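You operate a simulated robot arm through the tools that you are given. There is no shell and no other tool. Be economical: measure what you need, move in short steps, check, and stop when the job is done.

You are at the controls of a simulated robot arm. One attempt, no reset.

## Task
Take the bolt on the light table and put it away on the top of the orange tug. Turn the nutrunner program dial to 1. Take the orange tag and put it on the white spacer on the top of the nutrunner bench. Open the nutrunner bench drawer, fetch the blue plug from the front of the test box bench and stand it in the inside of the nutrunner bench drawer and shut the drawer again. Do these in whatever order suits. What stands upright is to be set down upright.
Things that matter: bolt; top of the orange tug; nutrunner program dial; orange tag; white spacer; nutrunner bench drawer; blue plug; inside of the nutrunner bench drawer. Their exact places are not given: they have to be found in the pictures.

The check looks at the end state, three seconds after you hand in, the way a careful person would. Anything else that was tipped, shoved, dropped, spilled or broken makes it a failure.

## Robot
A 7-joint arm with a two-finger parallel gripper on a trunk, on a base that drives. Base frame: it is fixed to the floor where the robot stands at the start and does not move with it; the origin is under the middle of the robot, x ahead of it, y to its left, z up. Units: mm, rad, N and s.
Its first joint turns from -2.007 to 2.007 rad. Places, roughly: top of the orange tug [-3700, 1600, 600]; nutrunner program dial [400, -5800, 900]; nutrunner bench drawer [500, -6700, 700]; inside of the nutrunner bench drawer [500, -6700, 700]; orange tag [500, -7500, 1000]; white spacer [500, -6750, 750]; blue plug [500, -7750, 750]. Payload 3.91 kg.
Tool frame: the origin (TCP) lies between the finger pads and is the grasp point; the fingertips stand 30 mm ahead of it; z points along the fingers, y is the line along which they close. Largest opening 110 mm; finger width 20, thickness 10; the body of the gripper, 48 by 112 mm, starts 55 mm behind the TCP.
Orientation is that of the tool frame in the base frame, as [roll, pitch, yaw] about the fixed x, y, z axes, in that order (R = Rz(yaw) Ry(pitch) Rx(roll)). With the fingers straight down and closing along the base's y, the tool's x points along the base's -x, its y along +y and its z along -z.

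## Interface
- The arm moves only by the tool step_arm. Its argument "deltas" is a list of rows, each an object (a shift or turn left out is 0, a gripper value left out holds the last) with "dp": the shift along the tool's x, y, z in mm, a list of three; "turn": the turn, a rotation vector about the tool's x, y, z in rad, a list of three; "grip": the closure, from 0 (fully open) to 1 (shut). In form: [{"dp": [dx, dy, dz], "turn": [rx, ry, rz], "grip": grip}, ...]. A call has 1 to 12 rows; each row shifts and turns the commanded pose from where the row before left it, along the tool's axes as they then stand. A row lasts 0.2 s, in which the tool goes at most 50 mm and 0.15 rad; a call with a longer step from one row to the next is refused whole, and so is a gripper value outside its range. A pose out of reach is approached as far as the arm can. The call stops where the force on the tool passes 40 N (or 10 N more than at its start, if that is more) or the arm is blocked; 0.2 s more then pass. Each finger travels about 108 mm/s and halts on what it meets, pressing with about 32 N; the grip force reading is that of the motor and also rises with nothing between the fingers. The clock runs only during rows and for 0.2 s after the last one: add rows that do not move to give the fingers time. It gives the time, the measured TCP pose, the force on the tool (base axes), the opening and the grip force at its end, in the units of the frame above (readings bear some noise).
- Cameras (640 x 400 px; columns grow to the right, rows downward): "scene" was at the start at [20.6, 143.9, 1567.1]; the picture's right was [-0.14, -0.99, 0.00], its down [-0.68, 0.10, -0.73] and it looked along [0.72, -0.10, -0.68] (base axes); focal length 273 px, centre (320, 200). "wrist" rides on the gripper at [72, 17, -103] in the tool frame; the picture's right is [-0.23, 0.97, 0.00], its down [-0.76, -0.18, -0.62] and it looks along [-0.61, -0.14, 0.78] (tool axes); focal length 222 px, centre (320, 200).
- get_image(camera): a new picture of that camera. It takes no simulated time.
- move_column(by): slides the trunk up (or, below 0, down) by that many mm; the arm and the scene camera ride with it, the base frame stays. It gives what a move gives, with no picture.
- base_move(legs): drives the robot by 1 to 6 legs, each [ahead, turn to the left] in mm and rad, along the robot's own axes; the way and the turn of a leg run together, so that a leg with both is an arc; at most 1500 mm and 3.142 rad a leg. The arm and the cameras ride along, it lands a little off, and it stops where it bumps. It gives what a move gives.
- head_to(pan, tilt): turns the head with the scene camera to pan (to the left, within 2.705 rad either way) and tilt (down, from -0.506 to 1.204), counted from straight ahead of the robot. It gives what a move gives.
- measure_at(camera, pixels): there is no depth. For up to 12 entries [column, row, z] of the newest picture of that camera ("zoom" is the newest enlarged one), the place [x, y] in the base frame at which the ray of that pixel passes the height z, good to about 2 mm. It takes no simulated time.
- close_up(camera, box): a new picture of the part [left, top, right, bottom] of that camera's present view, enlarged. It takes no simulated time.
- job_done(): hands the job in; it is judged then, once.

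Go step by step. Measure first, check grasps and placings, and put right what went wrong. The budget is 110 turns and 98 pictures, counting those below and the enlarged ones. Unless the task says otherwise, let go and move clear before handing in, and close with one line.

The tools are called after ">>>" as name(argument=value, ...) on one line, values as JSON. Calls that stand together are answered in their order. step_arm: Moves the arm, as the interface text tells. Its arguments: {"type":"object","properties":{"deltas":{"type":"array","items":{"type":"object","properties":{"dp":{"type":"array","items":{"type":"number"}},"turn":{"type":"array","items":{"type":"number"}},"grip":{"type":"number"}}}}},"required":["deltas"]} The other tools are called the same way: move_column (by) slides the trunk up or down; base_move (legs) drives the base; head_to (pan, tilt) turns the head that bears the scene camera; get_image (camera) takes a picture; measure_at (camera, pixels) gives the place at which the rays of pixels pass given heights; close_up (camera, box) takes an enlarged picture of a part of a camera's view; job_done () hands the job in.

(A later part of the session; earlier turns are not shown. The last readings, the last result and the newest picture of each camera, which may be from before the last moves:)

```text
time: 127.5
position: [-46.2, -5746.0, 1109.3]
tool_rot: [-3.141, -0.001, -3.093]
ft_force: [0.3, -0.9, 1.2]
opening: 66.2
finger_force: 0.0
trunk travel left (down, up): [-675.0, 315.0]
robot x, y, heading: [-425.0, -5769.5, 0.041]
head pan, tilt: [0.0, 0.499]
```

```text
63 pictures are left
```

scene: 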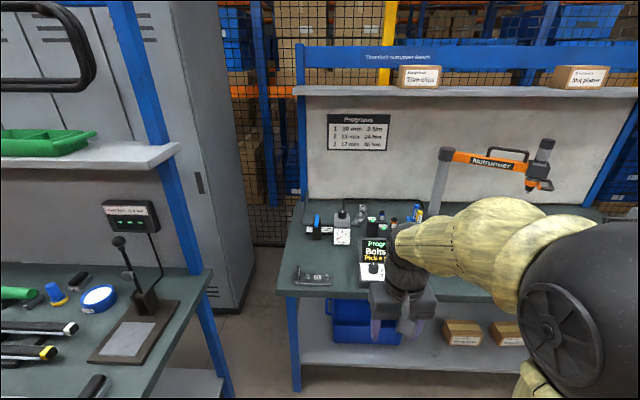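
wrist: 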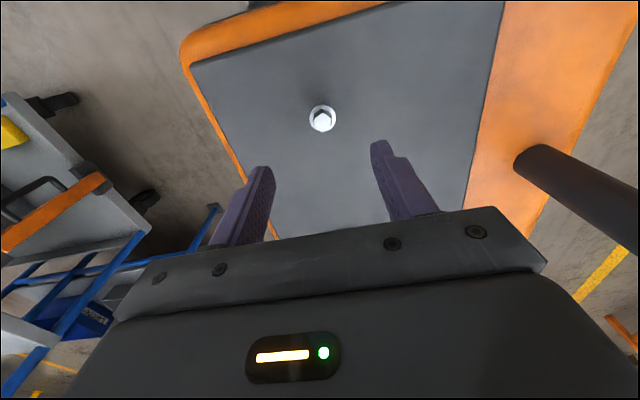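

The dial box seems to be at (374,265), partly behind the gripper. I'll zoom in and measure.

>>> close_up(camera="scene", box=[280, 195, 440, 295])

>>> measure_at(camera="scene", pixels=[[278, 291, 800], [360, 297, 800], [314, 280, 800], [374, 265, 880], [374, 265, 840], [340, 240, 800], [440, 160, 1100], [297, 388, 0]])

>>> get_image(camera="wrist")

```text
4.00 times, centred on (360, 245) of scene
```

zoom: 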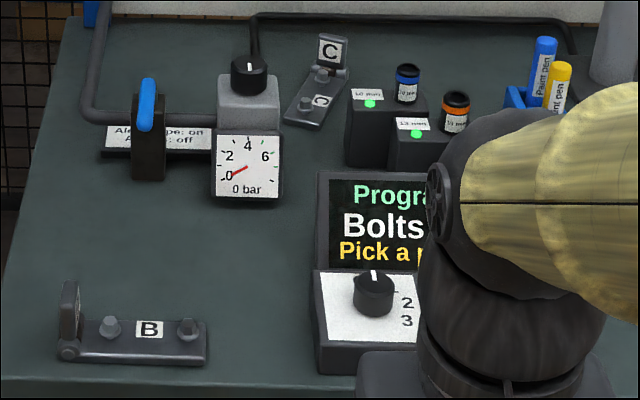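

```text
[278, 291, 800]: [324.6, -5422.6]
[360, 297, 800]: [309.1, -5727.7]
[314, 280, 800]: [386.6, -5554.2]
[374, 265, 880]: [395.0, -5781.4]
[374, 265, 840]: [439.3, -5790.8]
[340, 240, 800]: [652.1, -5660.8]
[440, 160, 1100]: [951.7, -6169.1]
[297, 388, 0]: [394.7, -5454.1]
```

```text
61 pictures are left
```

wrist: 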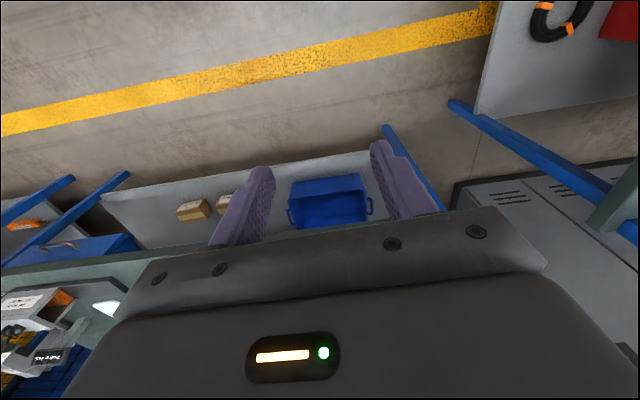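

The dial is at roughly (400,-5785, ~880), with labels 2 and 3 to its right. I'll drive 290 closer and bring the gripper over it for a wrist view.

>>> base_move(legs=[[290, 0]])

>>> step_arm(deltas=[{"dp": [-45, -20, 0]}, {"dp": [-45, -20, 0]}, {"dp": [-45, -15, 0]}, {}, {}])

>>> get_image(camera="wrist")

>>> get_image(camera="scene")

```text
time: 129.5
position: [244.6, -5734.9, 1108.7]
tool_rot: [3.141, 0.001, -3.093]
ft_force: [0.7, 0.1, -0.1]
opening: 65.6
finger_force: 0.0
trunk travel left (down, up): [-675.0, 315.0]
robot x, y, heading: [-139.6, -5759.6, 0.044]
head pan, tilt: [0.0, 0.499]
```

```text
time: 130.7
position: [381.2, -5785.5, 1108.3]
tool_rot: [3.141, 0.001, -3.093]
ft_force: [0.1, -0.5, 0.2]
opening: 65.9
finger_force: 0.0
trunk travel left (down, up): [-675.0, 315.0]
robot x, y, heading: [-137.9, -5756.8, 0.041]
head pan, tilt: [0.0, 0.499]
```

```text
60 pictures are left
```

wrist: 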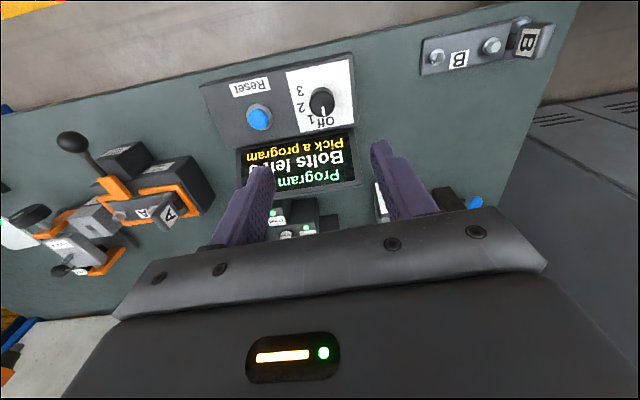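

```text
59 pictures are left
```

scene: 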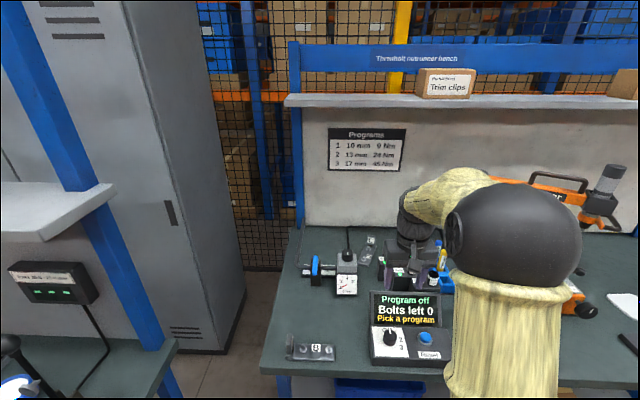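

>>> close_up(camera="wrist", box=[260, 50, 380, 140])

>>> close_up(camera="scene", box=[350, 290, 450, 370])

>>> measure_at(camera="wrist", pixels=[[321, 100, 840], [321, 100, 880], [321, 100, 900], [342, 56, 820], [355, 130, 850]])

>>> measure_at(camera="scene", pixels=[[389, 338, 840], [389, 338, 880], [389, 338, 900], [389, 330, 880], [389, 330, 900]])

```text
4.44 times, centred on (320, 95) of wrist
```

zoom: 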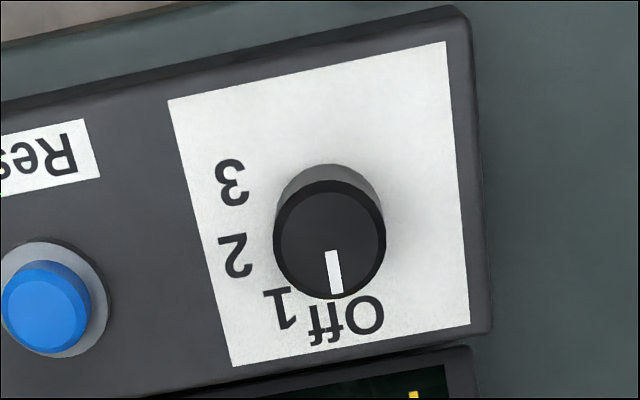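

```text
5.00 times, centred on (400, 330) of scene
```

zoom: 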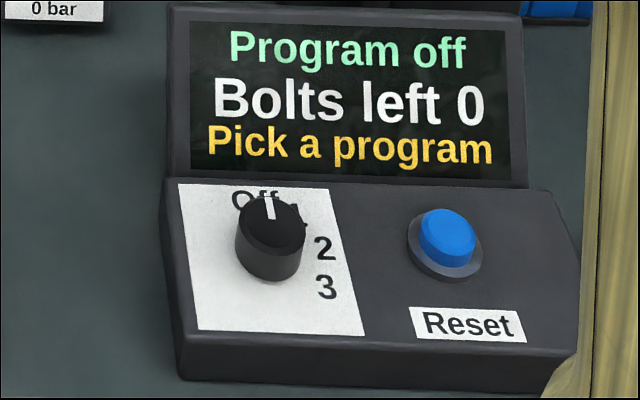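

```text
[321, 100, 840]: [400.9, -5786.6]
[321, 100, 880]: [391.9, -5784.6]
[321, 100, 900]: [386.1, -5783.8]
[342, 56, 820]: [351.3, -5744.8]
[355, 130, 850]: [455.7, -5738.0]
```

```text
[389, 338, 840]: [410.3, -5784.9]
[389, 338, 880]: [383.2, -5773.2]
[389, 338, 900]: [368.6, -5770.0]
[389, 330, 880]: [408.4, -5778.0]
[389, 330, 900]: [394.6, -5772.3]
```

The dial points to Off, with 1/2/3 at about 40° steps clockwise. The knob top is near (397,-5783,877). I'll check the screen's top edge height for gripper clearance.

>>> measure_at(camera="scene", pixels=[[373, 293, 880], [373, 293, 920], [373, 293, 960], [371, 364, 800], [371, 364, 840]])

>>> measure_at(camera="wrist", pixels=[[356, 184, 880], [356, 184, 920], [356, 184, 960], [344, 52, 800], [344, 52, 840]])

```text
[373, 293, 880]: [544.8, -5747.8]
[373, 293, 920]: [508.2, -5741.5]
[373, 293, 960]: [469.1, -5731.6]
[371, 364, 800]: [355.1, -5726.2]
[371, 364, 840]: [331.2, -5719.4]
```

```text
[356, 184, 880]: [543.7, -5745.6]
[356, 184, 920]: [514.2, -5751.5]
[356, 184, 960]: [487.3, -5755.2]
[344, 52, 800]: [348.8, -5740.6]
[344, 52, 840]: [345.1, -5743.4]
```

The screen top is well behind (x>500), so there's room. I'll centre over the knob, pre-turn -0.35 rad and come down to TCP 900 to look.

>>> step_arm(deltas=[{"dp": [-16, 1, 0]}, {"turn": [0, 0, -0.12], "dp": [0, 0, 40]}, {"turn": [0, 0, -0.12], "dp": [0, 0, 45]}, {"turn": [0, 0, -0.11], "dp": [0, 0, 45]}, {"dp": [0, 0, 45]}, {"dp": [0, 0, 33]}, {}, {}])

>>> get_image(camera="wrist")

>>> close_up(camera="scene", box=[350, 280, 450, 360])

```text
time: 132.5
position: [396.6, -5779.6, 901.7]
tool_rot: [-3.141, 0.001, -2.744]
ft_force: [0.6, -0.3, 0.3]
opening: 65.8
finger_force: 0.0
trunk travel left (down, up): [-675.0, 315.0]
robot x, y, heading: [-135.8, -5756.7, 0.041]
head pan, tilt: [0.0, 0.499]
```

```text
56 pictures are left
```

wrist: 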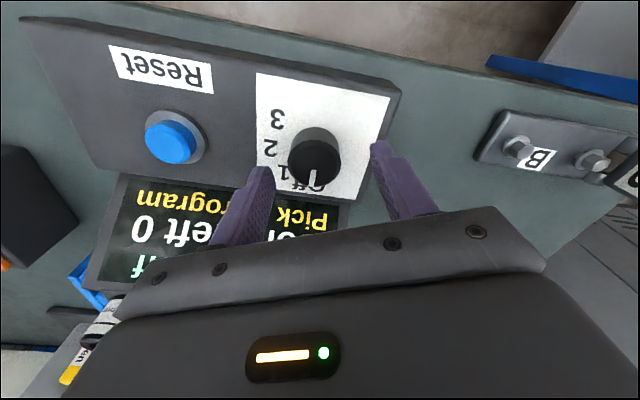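

```text
5.00 times, centred on (400, 320) of scene
```

zoom: 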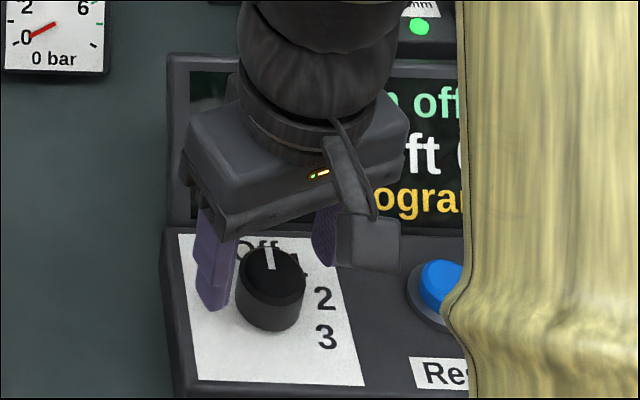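

The knob top is at (313,165), level with the tips and about 4 mm to the tool's -y. I'll correct, lower 16 mm and close.

>>> step_arm(deltas=[{"dp": [0, -4.5, 0]}, {"dp": [0, 0, 10]}, {"dp": [0, 0, 6]}, {"grip": 0.6}, {"grip": 0.7}, {"grip": 0.8}, {"grip": 1.0}, {}, {}])

>>> get_image(camera="wrist")

```text
time: 134.5
position: [400.0, -5785.4, 886.5]
tool_rot: [3.141, -0.001, -2.744]
ft_force: [-2.2, 4.5, -3.4]
opening: 37.6
finger_force: 45.5
trunk travel left (down, up): [-675.0, 315.0]
robot x, y, heading: [-140.8, -5758.1, 0.043]
head pan, tilt: [0.0, 0.499]
```

```text
54 pictures are left
```

wrist: 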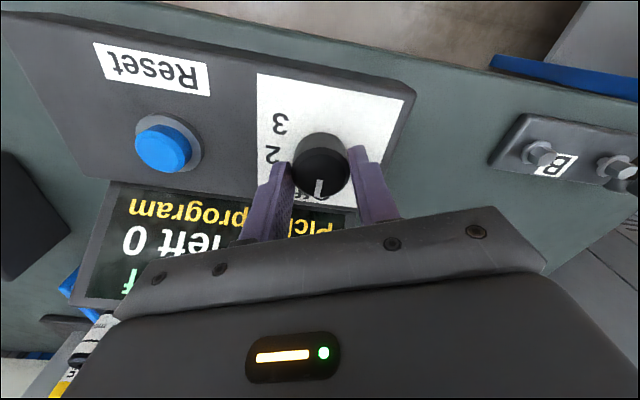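

The knob is gripped. I'll turn +0.70 rad about tool z (clockwise from above) and check.

>>> step_arm(deltas=[{"turn": [0, 0, 0.1]}, {"turn": [0, 0, 0.1]}, {"turn": [0, 0, 0.1]}, {"turn": [0, 0, 0.1]}, {"turn": [0, 0, 0.1]}, {"turn": [0, 0, 0.1]}, {"turn": [0, 0, 0.1]}, {}])

>>> get_image(camera="wrist")

```text
time: 136.3
position: [399.2, -5783.6, 886.4]
tool_rot: [-3.141, 0.002, 2.84]
ft_force: [-3.8, 12.0, 11.5]
opening: 37.4
finger_force: 44.9
trunk travel left (down, up): [-675.0, 315.0]
robot x, y, heading: [-135.7, -5756.1, 0.044]
head pan, tilt: [0.0, 0.499]
```

```text
53 pictures are left
```

wrist: 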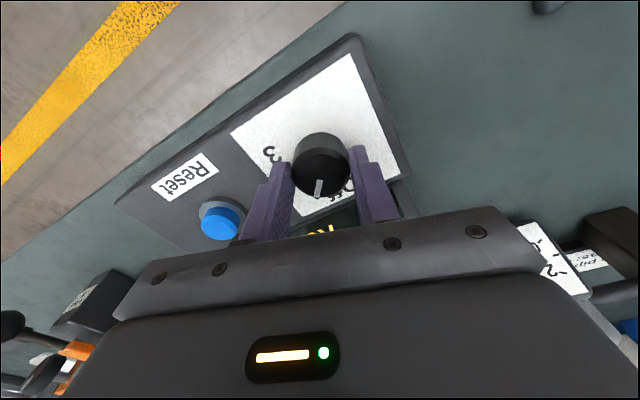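

The knob followed the fingers. I'll release, lift and check the pointer and the display.

>>> step_arm(deltas=[{"grip": 0.75}, {"grip": 0.55}, {"grip": 0.4}, {}, {"dp": [0, 0, -40]}, {"dp": [0, 0, -45]}, {}])

>>> close_up(camera="wrist", box=[220, 40, 420, 180])

>>> close_up(camera="scene", box=[350, 290, 450, 370])

```text
time: 137.9
position: [401.7, -5787.6, 970.7]
tool_rot: [-3.141, 0.001, 2.84]
ft_force: [-0.2, -0.4, 0.5]
opening: 66.0
finger_force: 0.1
trunk travel left (down, up): [-675.0, 315.0]
robot x, y, heading: [-132.5, -5755.9, 0.04]
head pan, tilt: [0.0, 0.499]
```

```text
2.86 times, centred on (320, 110) of wrist
```

zoom: 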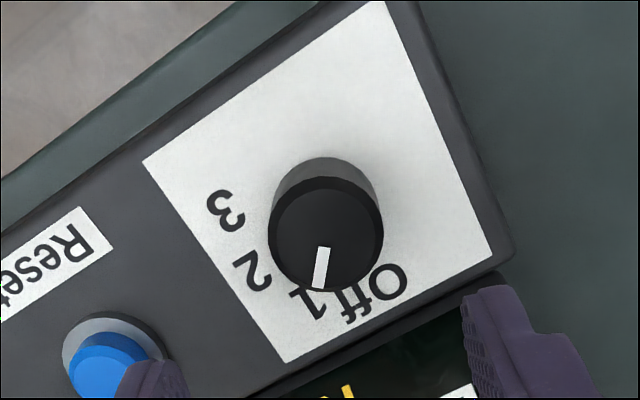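

```text
5.00 times, centred on (400, 330) of scene
```

zoom: 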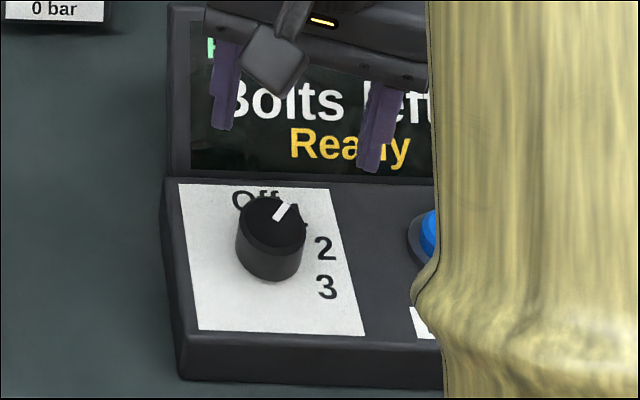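

The pointer sits at 1 and the screen says "Ready". I'll raise, unturn and retract, then back the base off and verify the display text.

>>> step_arm(deltas=[{"dp": [0, 0, -45], "turn": [0, 0, -0.12]}, {"dp": [0, 0, -45], "turn": [0, 0, -0.12]}, {"dp": [0, 0, -48], "turn": [0, 0, -0.11]}, {"dp": [48, 0, 0]}, {"dp": [48, 0, 0]}, {"dp": [40, 30, 0]}, {"grip": 0}])

>>> base_move(legs=[[-420, 0]])

>>> head_to(pan=-0.25, tilt=0.4)

>>> get_image(camera="scene")

```text
time: 139.5
position: [264.4, -5766.2, 1108.6]
tool_rot: [3.141, 0.0, -3.092]
ft_force: [0.2, 0.5, 0.9]
opening: 110.2
finger_force: 0.1
trunk travel left (down, up): [-675.0, 315.0]
robot x, y, heading: [-136.5, -5755.8, 0.041]
head pan, tilt: [0.0, 0.499]
```

```text
time: 142.1
position: [-173.4, -5786.2, 1108.4]
tool_rot: [3.141, 0.0, -3.099]
ft_force: [0.3, -0.1, -0.1]
opening: 109.7
finger_force: 0.0
trunk travel left (down, up): [-675.0, 315.0]
robot x, y, heading: [-574.5, -5772.7, 0.039]
head pan, tilt: [0.0, 0.499]
```

```text
time: 142.9
position: [-172.9, -5786.8, 1108.2]
tool_rot: [3.141, 0.0, -3.1]
ft_force: [0.2, 0.9, -0.3]
opening: 109.9
finger_force: 0.2
trunk travel left (down, up): [-675.0, 315.0]
robot x, y, heading: [-572.7, -5774.4, 0.033]
head pan, tilt: [-0.25, 0.4]
```

```text
50 pictures are left
```

scene: 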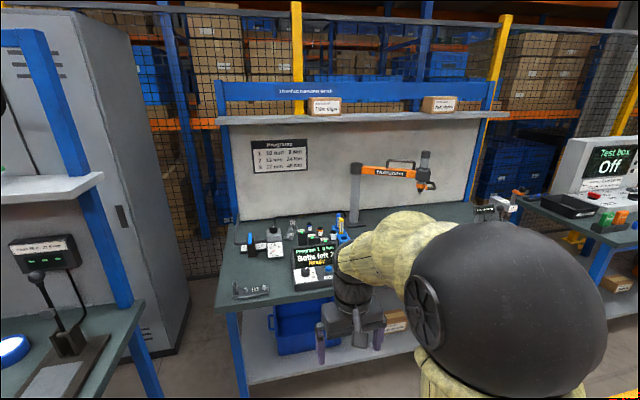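

The display reads "Program 1". I'll drive along to y≈-6950 and face the benches for the drawer, spacer, tag and plug.

>>> base_move(legs=[[0, -1.6], [1180, 0], [0, 1.57]])

>>> head_to(pan=0.25, tilt=0.5)

>>> get_image(camera="scene")

>>> head_to(pan=-0.6, tilt=0.5)

>>> get_image(camera="scene")

```text
time: 156.6
position: [-113.7, -7003.8, 1108.4]
tool_rot: [-3.141, 0.0, -3.113]
ft_force: [-0.2, -0.5, -0.2]
opening: 109.9
finger_force: 0.1
trunk travel left (down, up): [-675.0, 315.0]
robot x, y, heading: [-512.9, -6982.1, 0.027]
head pan, tilt: [-0.25, 0.4]
```

```text
time: 157.5
position: [-114.6, -7002.9, 1109.1]
tool_rot: [-3.141, 0.0, -3.112]
ft_force: [-0.7, -0.8, -0.3]
opening: 109.8
finger_force: 0.1
trunk travel left (down, up): [-675.0, 315.0]
robot x, y, heading: [-515.1, -6987.4, 0.029]
head pan, tilt: [0.25, 0.499]
```

```text
49 pictures are left
```

scene: 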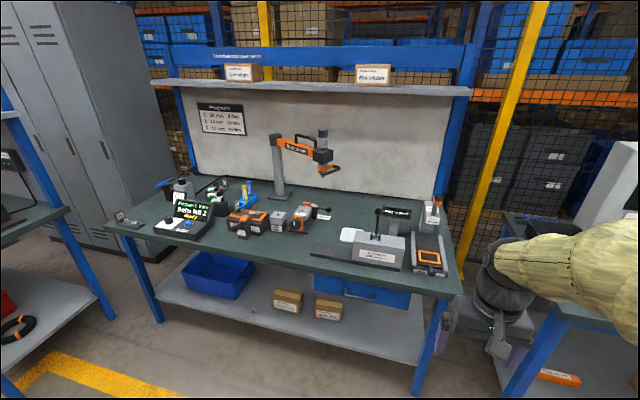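

```text
time: 158.7
position: [-114.2, -7003.6, 1107.9]
tool_rot: [-3.141, 0.0, -3.112]
ft_force: [-0.6, 0.8, 0.3]
opening: 109.8
finger_force: 0.1
trunk travel left (down, up): [-675.0, 315.0]
robot x, y, heading: [-513.9, -6984.1, 0.023]
head pan, tilt: [-0.6, 0.499]
```

```text
48 pictures are left
```

scene: 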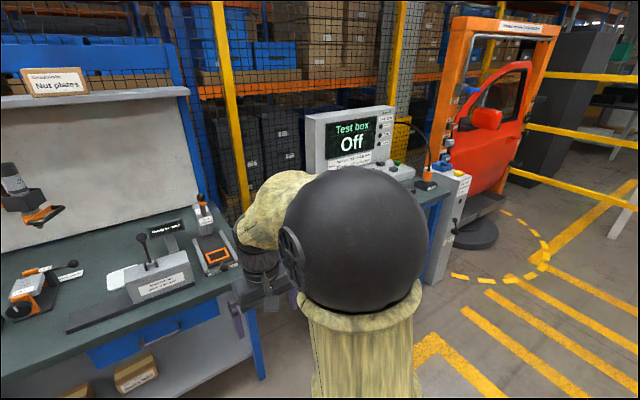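

Drawer handle is under the bench and a white piece sits next to a lever press. I'll zoom in on both zones.

>>> close_up(camera="scene", box=[70, 190, 250, 380])

>>> close_up(camera="scene", box=[290, 90, 490, 220])

```text
2.11 times, centred on (160, 285) of scene
```

zoom: 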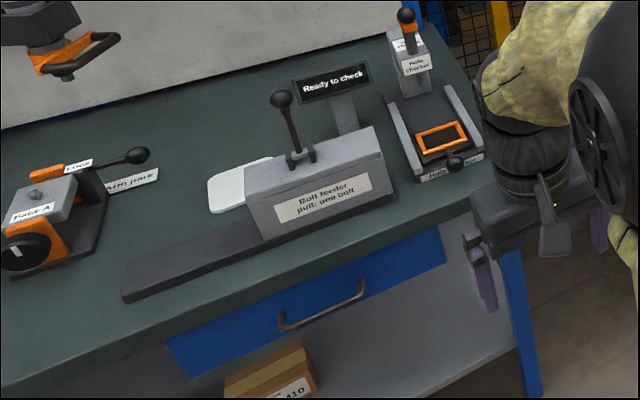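

```text
3.08 times, centred on (390, 155) of scene
```

zoom: 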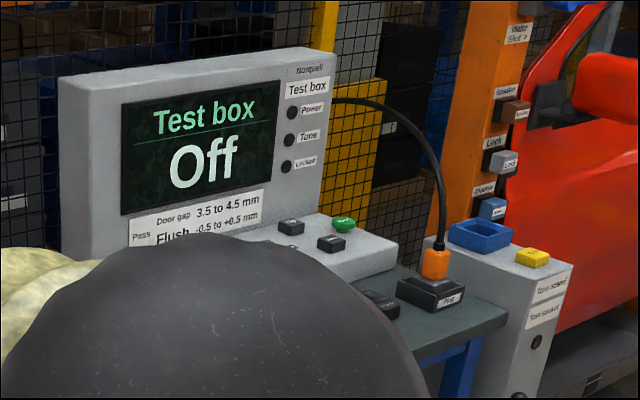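

The white spacer is behind the bolt feeder at zoom (235,190). I haven't seen the tag and plug yet, so I'll move on to face the test box bench.

>>> base_move(legs=[[0, -1.6], [620, 0], [0, 1.57]])

>>> head_to(pan=0.1, tilt=0.5)

>>> get_image(camera="scene")

>>> get_image(camera="wrist")

```text
time: 169.9
position: [-134.6, -7653.7, 1108.5]
tool_rot: [3.14, 0.0, 3.097]
ft_force: [0.2, 0.6, -0.5]
opening: 109.9
finger_force: 0.1
trunk travel left (down, up): [-675.0, 315.0]
robot x, y, heading: [-534.5, -7604.7, -0.05]
head pan, tilt: [-0.6, 0.499]
```

```text
time: 171.0
position: [-135.3, -7654.3, 1108.2]
tool_rot: [3.141, -0.001, 3.096]
ft_force: [-0.3, 0.6, -0.1]
opening: 109.9
finger_force: 0.1
trunk travel left (down, up): [-675.0, 315.0]
robot x, y, heading: [-533.5, -7605.9, -0.049]
head pan, tilt: [0.099, 0.499]
```

```text
45 pictures are left
```

scene: 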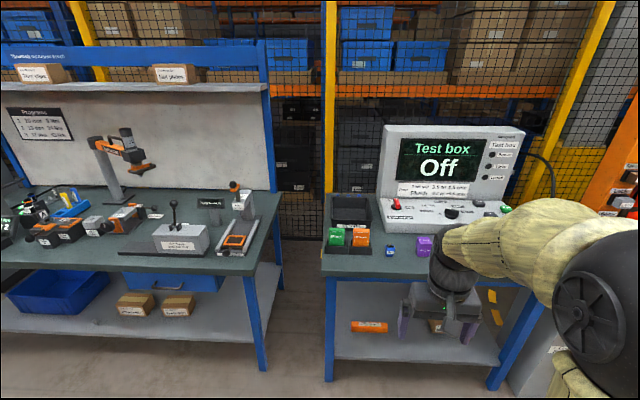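

```text
44 pictures are left
```

wrist: 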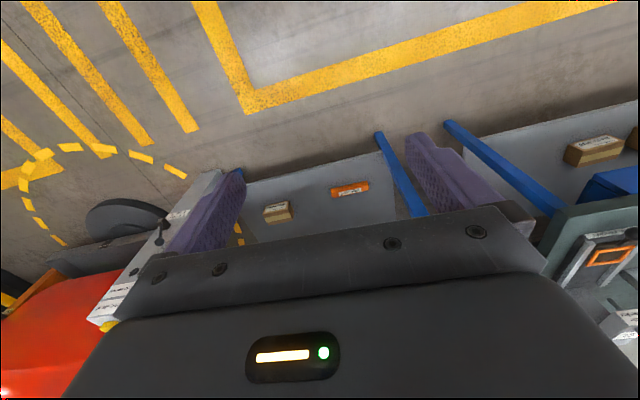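

>>> close_up(camera="scene", box=[315, 180, 475, 290])

>>> measure_at(camera="scene", pixels=[[322, 275, 800], [357, 246, 800], [390, 255, 800], [390, 248, 840], [333, 240, 850], [361, 240, 850], [331, 380, 0], [243, 272, 800]])

```text
3.64 times, centred on (395, 235) of scene
```

zoom: 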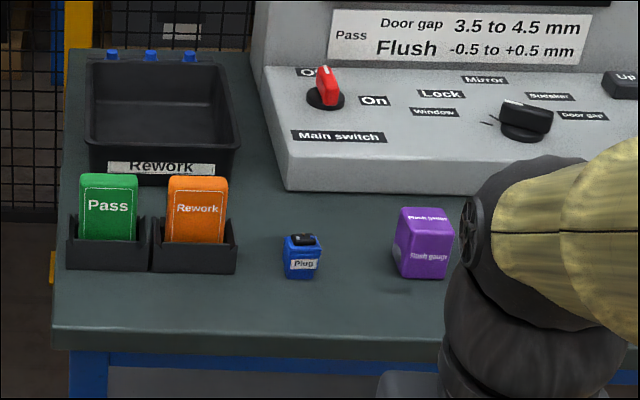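

```text
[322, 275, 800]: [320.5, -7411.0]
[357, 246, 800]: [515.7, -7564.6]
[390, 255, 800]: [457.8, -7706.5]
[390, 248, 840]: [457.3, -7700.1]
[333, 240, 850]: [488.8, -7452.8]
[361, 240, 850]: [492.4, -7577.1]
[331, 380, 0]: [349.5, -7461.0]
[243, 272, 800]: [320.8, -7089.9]
```

The orange "Rework" tag stands in its holder at about (490,-7577), and the blue plug is at about (457,-7703). A station at (-60,-7220) reaches tag, plug and spacer, so I'll drive there.

>>> base_move(legs=[[0, 0.73], [610, 0], [0, -0.68]])

>>> head_to(pan=0.55, tilt=0.65)

>>> get_image(camera="scene")

>>> head_to(pan=-0.6, tilt=0.65)

>>> get_image(camera="scene")

```text
time: 178.1
position: [333.1, -7239.9, 1108.0]
tool_rot: [3.141, 0.002, -3.113]
ft_force: [-0.4, -0.5, 0.4]
opening: 110.0
finger_force: 0.0
trunk travel left (down, up): [-675.0, 315.0]
robot x, y, heading: [-65.8, -7223.1, 0.022]
head pan, tilt: [0.099, 0.499]
```

```text
time: 179.0
position: [331.7, -7239.4, 1108.0]
tool_rot: [3.14, 0.0, -3.112]
ft_force: [-0.4, -0.6, -0.4]
opening: 110.2
finger_force: 0.2
trunk travel left (down, up): [-675.0, 315.0]
robot x, y, heading: [-69.7, -7222.5, 0.024]
head pan, tilt: [0.55, 0.649]
```

```text
42 pictures are left
```

scene: 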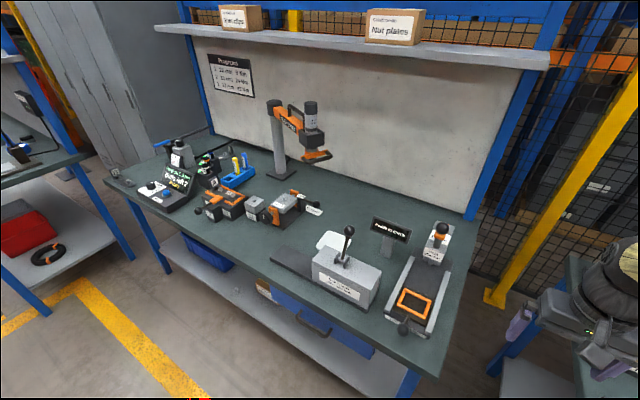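

```text
time: 180.4
position: [332.2, -7239.2, 1107.7]
tool_rot: [3.141, -0.001, -3.111]
ft_force: [-0.7, -0.1, 0.2]
opening: 110.1
finger_force: 0.0
trunk travel left (down, up): [-675.0, 315.0]
robot x, y, heading: [-68.6, -7222.8, 0.024]
head pan, tilt: [-0.6, 0.649]
```

```text
41 pictures are left
```

scene: 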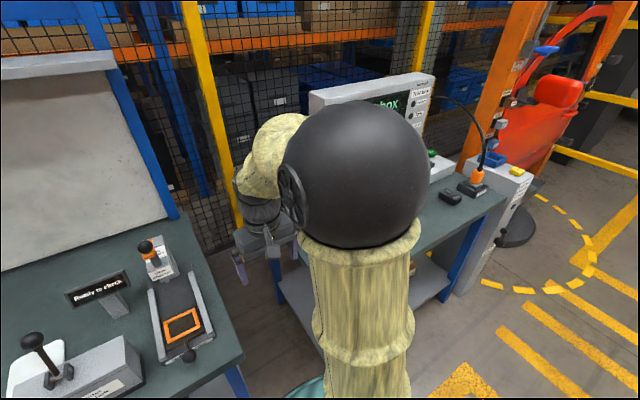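

The arm hides the tag from the head camera, so I'll swing the gripper over towards it and use the wrist camera.

>>> step_arm(deltas=[{"dp": [0, -48, 0]}, {"dp": [0, -48, 0]}, {"dp": [0, -48, 0]}, {"dp": [-10, -48, 0]}, {"dp": [-10, -48, 0]}, {"dp": [-25, -40, 0]}, {"dp": [-25, -40, 0]}, {}])

>>> get_image(camera="wrist")

```text
time: 182.2
position: [410.8, -7559.3, 1104.4]
tool_rot: [-3.141, 0.0, -3.112]
ft_force: [0.5, -0.4, -1.0]
opening: 110.0
finger_force: 0.0
trunk travel left (down, up): [-675.0, 315.0]
robot x, y, heading: [-64.2, -7222.9, 0.024]
head pan, tilt: [-0.6, 0.649]
```

```text
40 pictures are left
```

wrist: 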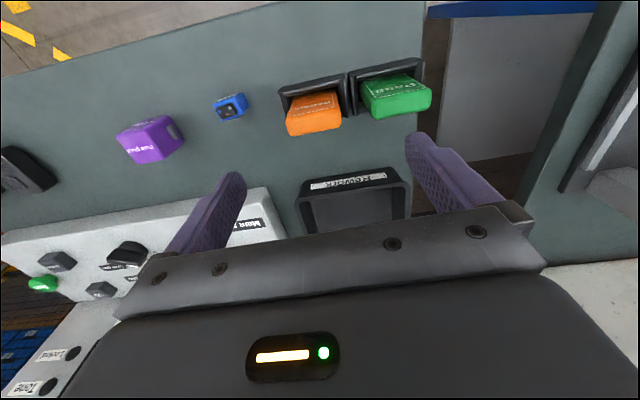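

>>> close_up(camera="wrist", box=[190, 50, 440, 200])

>>> measure_at(camera="wrist", pixels=[[313, 118, 870], [313, 118, 900], [313, 118, 930], [231, 112, 820], [231, 112, 840], [313, 85, 800], [280, 90, 830], [346, 75, 830]])

```text
2.56 times, centred on (315, 125) of wrist
```

zoom: 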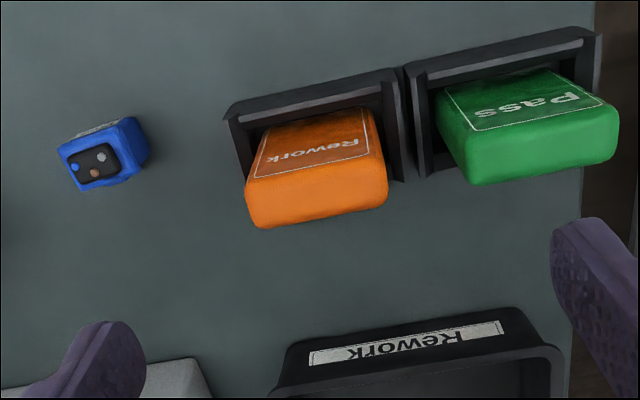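

```text
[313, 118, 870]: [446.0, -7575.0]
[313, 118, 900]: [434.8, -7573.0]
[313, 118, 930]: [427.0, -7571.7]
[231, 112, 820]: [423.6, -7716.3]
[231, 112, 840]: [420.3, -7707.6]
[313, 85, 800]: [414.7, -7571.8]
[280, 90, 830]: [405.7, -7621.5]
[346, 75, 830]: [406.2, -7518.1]
```

The tag is a block, with its top at roughly (432,-7573, ~945). I'll grip it across its thickness: centre over it, rotate +90° about tool z, lower a little and look.

>>> step_arm(deltas=[{"dp": [-21, -14, 0]}, {"turn": [0, 0, 0.1425], "dp": [0, 0, 8]}, {"turn": [0, 0, 0.1425], "dp": [0, 0, 8]}, {"turn": [0, 0, 0.1425], "dp": [0, 0, 8]}, {"turn": [0, 0, 0.1425], "dp": [0, 0, 8]}, {"turn": [0, 0, 0.1425], "dp": [0, 0, 8]}, {"turn": [0, 0, 0.1425], "dp": [0, 0, 8]}, {"turn": [0, 0, 0.1425], "dp": [0, 0, 8]}, {"turn": [0, 0, 0.1425], "dp": [0, 0, 8]}, {"turn": [0, 0, 0.1425], "dp": [0, 0, 8]}, {"turn": [0, 0, 0.1425], "dp": [0, 0, 8]}, {"turn": [0, 0, 0.1425], "dp": [0, 0, 8]}])

>>> step_arm(deltas=[{}, {}])

>>> get_image(camera="wrist")

```text
time: 184.8
position: [433.9, -7570.8, 1020.2]
tool_rot: [3.142, -0.001, 1.602]
ft_force: [0.5, -0.3, -0.6]
opening: 109.9
finger_force: 0.0
trunk travel left (down, up): [-675.0, 315.0]
robot x, y, heading: [-70.1, -7222.2, 0.024]
head pan, tilt: [-0.6, 0.649]
```

```text
time: 185.4
position: [433.6, -7570.0, 1020.7]
tool_rot: [3.141, -0.001, 1.604]
ft_force: [0.2, -0.4, 0.3]
opening: 110.0
finger_force: 0.1
trunk travel left (down, up): [-675.0, 315.0]
robot x, y, heading: [-69.1, -7223.5, 0.026]
head pan, tilt: [-0.6, 0.649]
```

```text
38 pictures are left
```

wrist: 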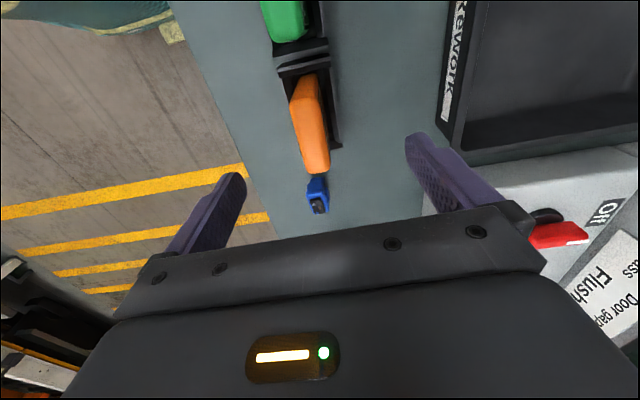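

The tag lies between the fingers at about (312,130). I'll zoom for the exact alignment.

>>> close_up(camera="wrist", box=[250, 50, 390, 220])

>>> measure_at(camera="wrist", pixels=[[317, 170, 900], [317, 170, 930], [317, 170, 950], [298, 80, 930], [298, 80, 900]])

```text
2.35 times, centred on (320, 135) of wrist
```

zoom: 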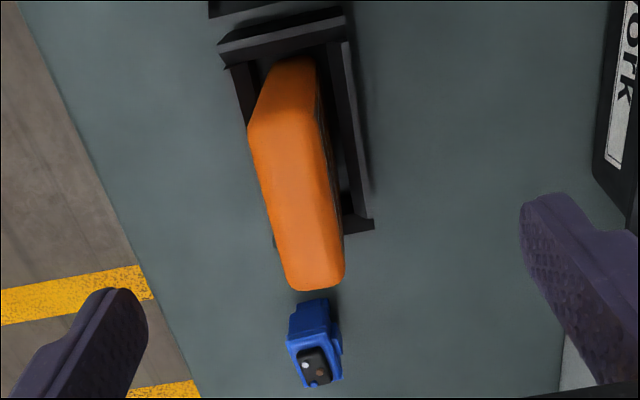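

```text
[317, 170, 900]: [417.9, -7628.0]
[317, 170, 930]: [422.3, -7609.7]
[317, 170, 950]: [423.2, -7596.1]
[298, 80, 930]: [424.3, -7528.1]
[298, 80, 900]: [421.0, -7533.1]
```

The tag top is centred at about x=423, y=-7571. I'll correct by 10 mm and 0.033 rad, lower to TCP 945 and look.

>>> step_arm(deltas=[{"dp": [0, -10, 0], "turn": [0, 0, 0.033], "grip": 0.2}, {"dp": [0, 0, 40]}, {"dp": [0, 0, 35]}, {}, {}])

>>> get_image(camera="wrist")

```text
time: 186.6
position: [425.7, -7569.9, 947.8]
tool_rot: [-3.141, -0.001, 1.572]
ft_force: [0.9, 0.1, -0.4]
opening: 88.0
finger_force: 0.1
trunk travel left (down, up): [-675.0, 315.0]
robot x, y, heading: [-71.0, -7222.6, 0.025]
head pan, tilt: [-0.6, 0.649]
```

```text
36 pictures are left
```

wrist: 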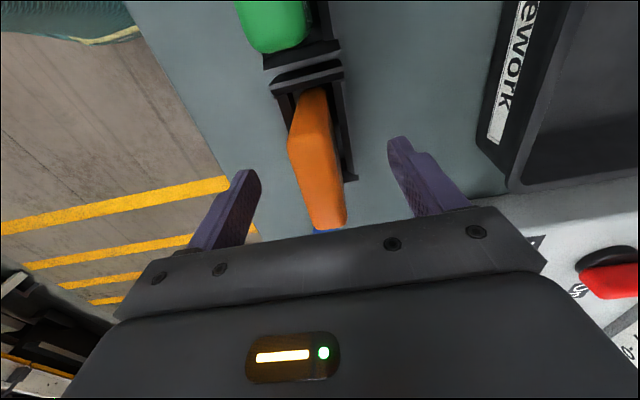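

The tag is centred and its top is about 8 mm below the TCP. I'll lower 32 mm and close gently.

>>> step_arm(deltas=[{"dp": [0, 0, 20]}, {"dp": [0, 0, 12]}, {"grip": 0.45}, {"grip": 0.6}, {"grip": 0.7}, {"grip": 0.8}, {"grip": 1.0}, {}, {}])

>>> step_arm(deltas=[{"dp": [0, 0, -15]}, {"dp": [0, 0, -45]}, {"dp": [0, 0, -45]}, {"dp": [0, 0, -45]}, {"dp": [0, 0, -40]}, {}])

>>> get_image(camera="wrist")

```text
time: 188.6
position: [425.8, -7570.6, 916.2]
tool_rot: [-3.141, 0.001, 1.571]
ft_force: [0.7, -0.3, 0.4]
opening: 23.4
finger_force: 31.5
trunk travel left (down, up): [-675.0, 315.0]
robot x, y, heading: [-66.1, -7223.0, 0.022]
head pan, tilt: [-0.6, 0.649]
```

```text
time: 190.0
position: [421.9, -7573.2, 1102.9]
tool_rot: [-3.142, 0.0, 1.572]
ft_force: [0.6, -0.2, -1.1]
opening: 23.7
finger_force: 31.9
trunk travel left (down, up): [-675.0, 315.0]
robot x, y, heading: [-66.9, -7222.3, 0.029]
head pan, tilt: [-0.6, 0.649]
```

```text
35 pictures are left
```

wrist: 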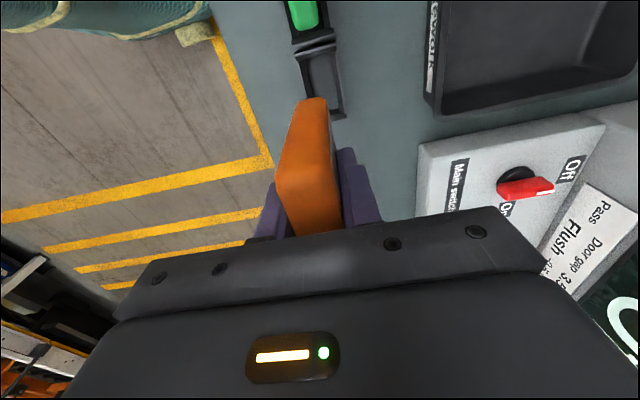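

The tag is held, its bottom about 80 mm below the TCP. I'll raise the trunk 100 and swing over to y≈-7000, then look at the spacer with the head camera.

>>> move_column(by=100)

>>> step_arm(deltas=[{"dp": [48, 0, 0]}, {"dp": [48, 0, 0]}, {"dp": [48, 0, 0]}, {"dp": [48, 0, 0]}, {"dp": [48, 0, 0]}, {"dp": [48, 0, 0]}, {"dp": [48, 0, 0]}, {"dp": [48, 0, 0]}, {"dp": [48, 0, 0]}, {}])

>>> head_to(pan=0.75, tilt=0.85)

>>> get_image(camera="scene")

```text
time: 191.3
position: [421.7, -7574.0, 1202.7]
tool_rot: [-3.141, 0.001, 1.571]
ft_force: [-0.3, -0.1, -1.2]
opening: 23.9
finger_force: 31.9
trunk travel left (down, up): [-775.0, 215.0]
robot x, y, heading: [-69.6, -7223.2, 0.024]
head pan, tilt: [-0.6, 0.649]
```

```text
time: 193.5
position: [420.5, -7141.6, 1205.7]
tool_rot: [-3.141, 0.001, 1.57]
ft_force: [-0.3, -0.3, -1.1]
opening: 23.7
finger_force: 32.1
trunk travel left (down, up): [-775.0, 215.0]
robot x, y, heading: [-69.2, -7223.9, 0.029]
head pan, tilt: [-0.6, 0.649]
```

```text
time: 195.0
position: [421.6, -7143.0, 1206.7]
tool_rot: [3.141, 0.001, 1.572]
ft_force: [-0.1, 0.1, -0.9]
opening: 23.8
finger_force: 32.2
trunk travel left (down, up): [-775.0, 215.0]
robot x, y, heading: [-68.1, -7223.3, 0.022]
head pan, tilt: [0.75, 0.85]
```

```text
34 pictures are left
```

scene: 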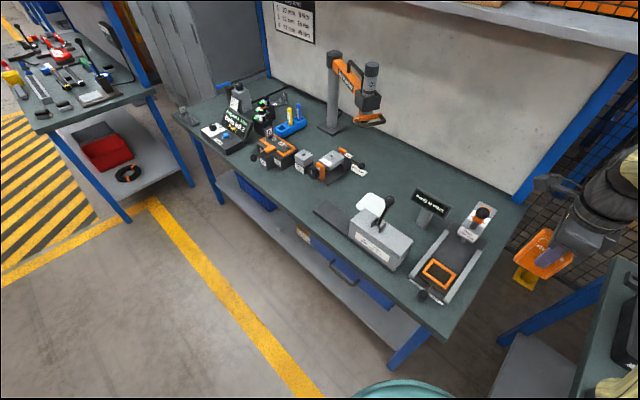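

>>> close_up(camera="scene", box=[290, 130, 450, 270])

>>> measure_at(camera="scene", pixels=[[372, 203, 800], [372, 203, 830], [386, 202, 900], [386, 202, 950], [362, 245, 800], [405, 268, 800], [345, 228, 870], [408, 245, 870], [443, 335, 800]])

```text
2.86 times, centred on (370, 200) of scene
```

zoom: 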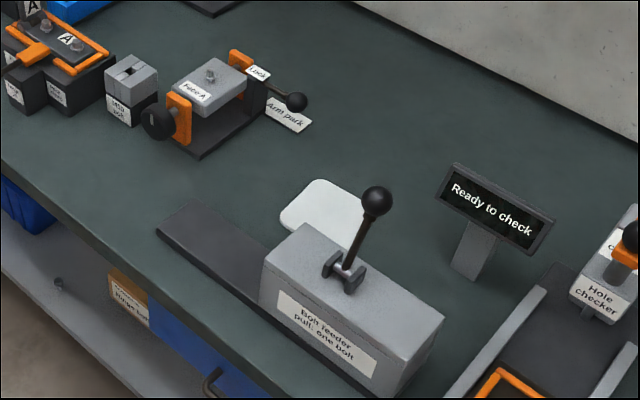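

```text
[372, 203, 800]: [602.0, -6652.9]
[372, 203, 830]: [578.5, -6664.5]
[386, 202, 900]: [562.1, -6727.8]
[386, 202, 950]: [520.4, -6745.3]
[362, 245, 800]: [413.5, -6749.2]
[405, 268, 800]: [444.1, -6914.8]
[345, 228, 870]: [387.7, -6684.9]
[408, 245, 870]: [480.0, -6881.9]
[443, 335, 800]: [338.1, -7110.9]
```

The spacer is the white plate around (595,-6655), out of reach from here. I'll drive to (-80,-6890) with the arm high.

>>> measure_at(camera="scene", pixels=[[331, 130, 800], [370, 118, 1000], [372, 66, 1200], [370, 118, 1100]])

>>> base_move(legs=[[0, 1.57], [330, 0], [0, -1.57]])

>>> head_to(pan=0.4, tilt=0.8)

>>> get_image(camera="scene")

```text
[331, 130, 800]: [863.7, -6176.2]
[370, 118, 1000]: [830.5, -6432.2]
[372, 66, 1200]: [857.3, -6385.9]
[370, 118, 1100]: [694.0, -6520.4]
```

```text
time: 205.0
position: [401.9, -6800.9, 1206.8]
tool_rot: [-3.141, 0.0, 1.582]
ft_force: [0.1, 0.1, -1.0]
opening: 23.9
finger_force: 32.5
trunk travel left (down, up): [-775.0, 215.0]
robot x, y, heading: [-83.9, -6884.5, 0.038]
head pan, tilt: [0.75, 0.85]
```

```text
time: 205.8
position: [400.5, -6801.3, 1205.3]
tool_rot: [3.14, -0.001, 1.584]
ft_force: [-0.4, -0.3, -1.5]
opening: 23.6
finger_force: 32.0
trunk travel left (down, up): [-775.0, 215.0]
robot x, y, heading: [-83.4, -6884.7, 0.032]
head pan, tilt: [0.4, 0.799]
```

```text
32 pictures are left
```

scene: 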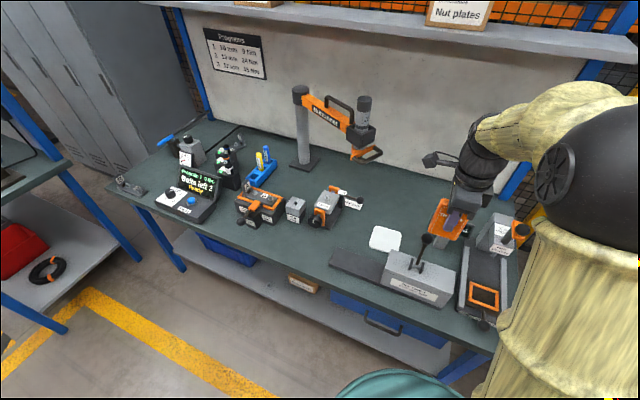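

The spacer is fully visible at (385,238), clear of the lever. I'll measure its corners.

>>> close_up(camera="scene", box=[330, 200, 470, 310])

>>> measure_at(camera="scene", pixels=[[385, 238, 800], [385, 238, 820], [369, 247, 810], [372, 227, 810], [401, 233, 810], [397, 252, 810], [427, 238, 950], [368, 155, 1050], [368, 155, 1100], [300, 160, 800]])

```text
3.64 times, centred on (400, 255) of scene
```

zoom: 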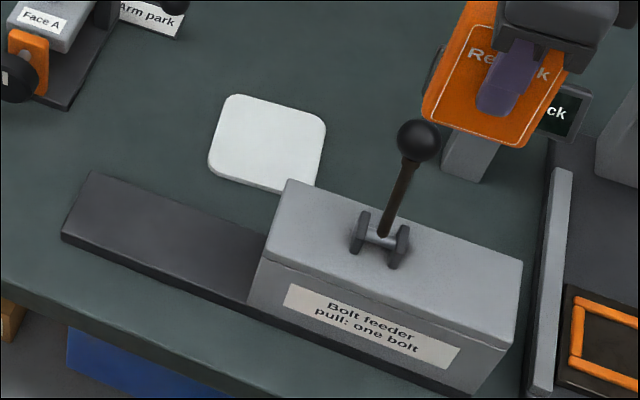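

```text
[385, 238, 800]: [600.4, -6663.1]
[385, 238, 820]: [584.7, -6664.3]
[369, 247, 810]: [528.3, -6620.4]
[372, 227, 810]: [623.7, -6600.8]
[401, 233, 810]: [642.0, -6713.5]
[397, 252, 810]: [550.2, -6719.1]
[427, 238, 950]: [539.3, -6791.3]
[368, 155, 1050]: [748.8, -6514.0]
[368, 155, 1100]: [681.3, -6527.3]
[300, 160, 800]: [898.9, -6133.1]
```

The spacer's centre is about (586,-6663), roughly 95 mm square, with its top near 805–810. I'll move over it and descend to TCP 940.

>>> step_arm(deltas=[{"dp": [27.6, 37.4, 0]}, {"dp": [27.6, 37.4, 0]}, {"dp": [27.6, 37.4, 0]}, {"dp": [27.6, 37.4, 0]}, {"dp": [27.6, 37.4, 0]}, {"dp": [0, 0, 44]}, {"dp": [0, 0, 44]}, {"dp": [0, 0, 44]}, {"dp": [0, 0, 44]}, {"dp": [0, 0, 44]}, {"dp": [0, 0, 40]}, {}])

>>> get_image(camera="wrist")

>>> close_up(camera="scene", box=[330, 180, 470, 290])

```text
time: 208.4
position: [586.9, -6661.9, 944.5]
tool_rot: [3.139, 0.0, 1.581]
ft_force: [-0.2, -0.2, -1.6]
opening: 23.6
finger_force: 31.6
trunk travel left (down, up): [-775.0, 215.0]
robot x, y, heading: [-86.4, -6884.4, 0.034]
head pan, tilt: [0.4, 0.799]
```

```text
30 pictures are left
```

wrist: 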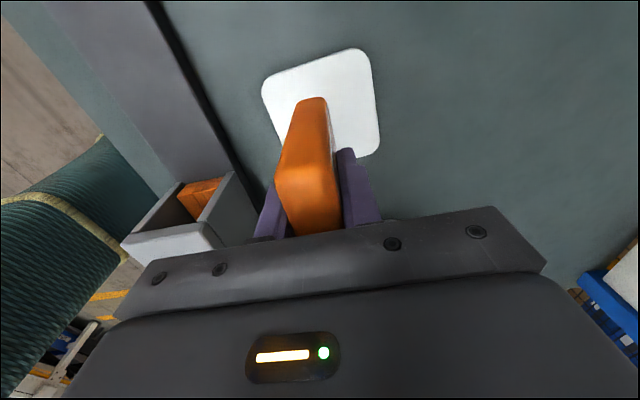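

```text
3.64 times, centred on (400, 235) of scene
```

zoom: 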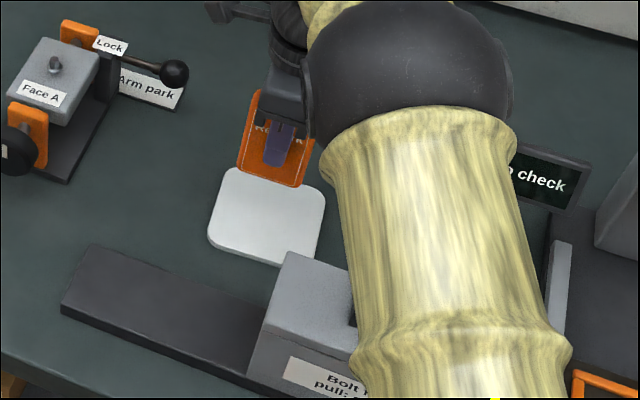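

The plate centre appears about 10 mm further in +y. I'll shift by (7,3), lower to TCP ~905 and look.

>>> step_arm(deltas=[{"dp": [7, 3, 0]}, {"dp": [0, 0, 25]}, {"dp": [0, 0, 14]}, {}, {}])

>>> close_up(camera="scene", box=[360, 190, 440, 250])

```text
time: 209.7
position: [590.0, -6653.8, 904.8]
tool_rot: [-3.14, -0.001, 1.582]
ft_force: [0.0, -0.2, -1.3]
opening: 23.9
finger_force: 31.6
trunk travel left (down, up): [-775.0, 215.0]
robot x, y, heading: [-85.5, -6881.5, 0.032]
head pan, tilt: [0.4, 0.799]
```

```text
6.67 times, centred on (400, 220) of scene
```

zoom: 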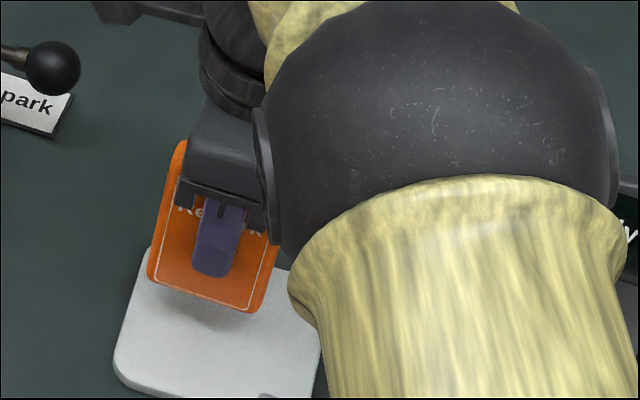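

The tag bottom is above the plate and heading for its middle. I'll probe down with force checks.

>>> step_arm(deltas=[{"dp": [0, 0, 4]}, {"dp": [0, 0, 4]}, {}])

>>> step_arm(deltas=[{"dp": [0, 0, 3]}, {}])

>>> step_arm(deltas=[{"dp": [0, 0, 3]}, {}])

>>> step_arm(deltas=[{"dp": [0, 0, 2]}, {}])

>>> close_up(camera="scene", box=[360, 190, 440, 250])

```text
time: 210.4
position: [589.3, -6652.7, 897.3]
tool_rot: [-3.14, 0.0, 1.583]
ft_force: [-0.3, 0.6, -1.1]
opening: 23.8
finger_force: 31.8
trunk travel left (down, up): [-775.0, 215.0]
robot x, y, heading: [-88.8, -6886.3, 0.035]
head pan, tilt: [0.4, 0.799]
```

```text
time: 211.1
position: [590.0, -6653.7, 895.1]
tool_rot: [-3.141, 0.0, 1.583]
ft_force: [0.3, -0.2, -0.2]
opening: 23.6
finger_force: 31.8
trunk travel left (down, up): [-775.0, 215.0]
robot x, y, heading: [-84.0, -6890.4, 0.033]
head pan, tilt: [0.4, 0.799]
```

```text
time: 211.7
position: [589.5, -6652.9, 892.9]
tool_rot: [3.141, -0.001, 1.582]
ft_force: [-0.5, 0.6, -1.4]
opening: 23.6
finger_force: 32.0
trunk travel left (down, up): [-775.0, 215.0]
robot x, y, heading: [-86.4, -6883.1, 0.032]
head pan, tilt: [0.4, 0.799]
```

```text
time: 212.2
position: [589.3, -6653.3, 891.2]
tool_rot: [-3.141, 0.0, 1.583]
ft_force: [-0.4, 0.7, -1.4]
opening: 23.7
finger_force: 32.0
trunk travel left (down, up): [-775.0, 215.0]
robot x, y, heading: [-86.7, -6886.9, 0.03]
head pan, tilt: [0.4, 0.799]
```

```text
6.67 times, centred on (400, 220) of scene
```

zoom: 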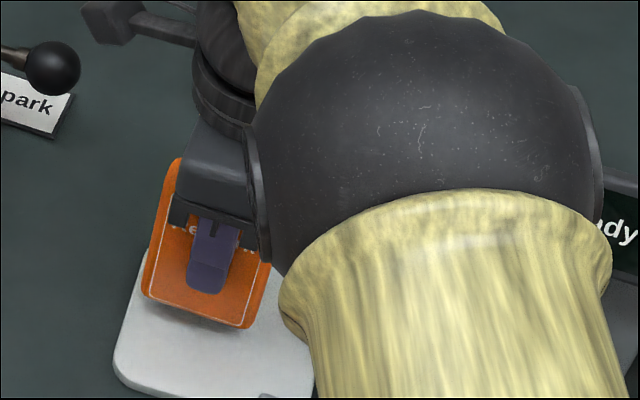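

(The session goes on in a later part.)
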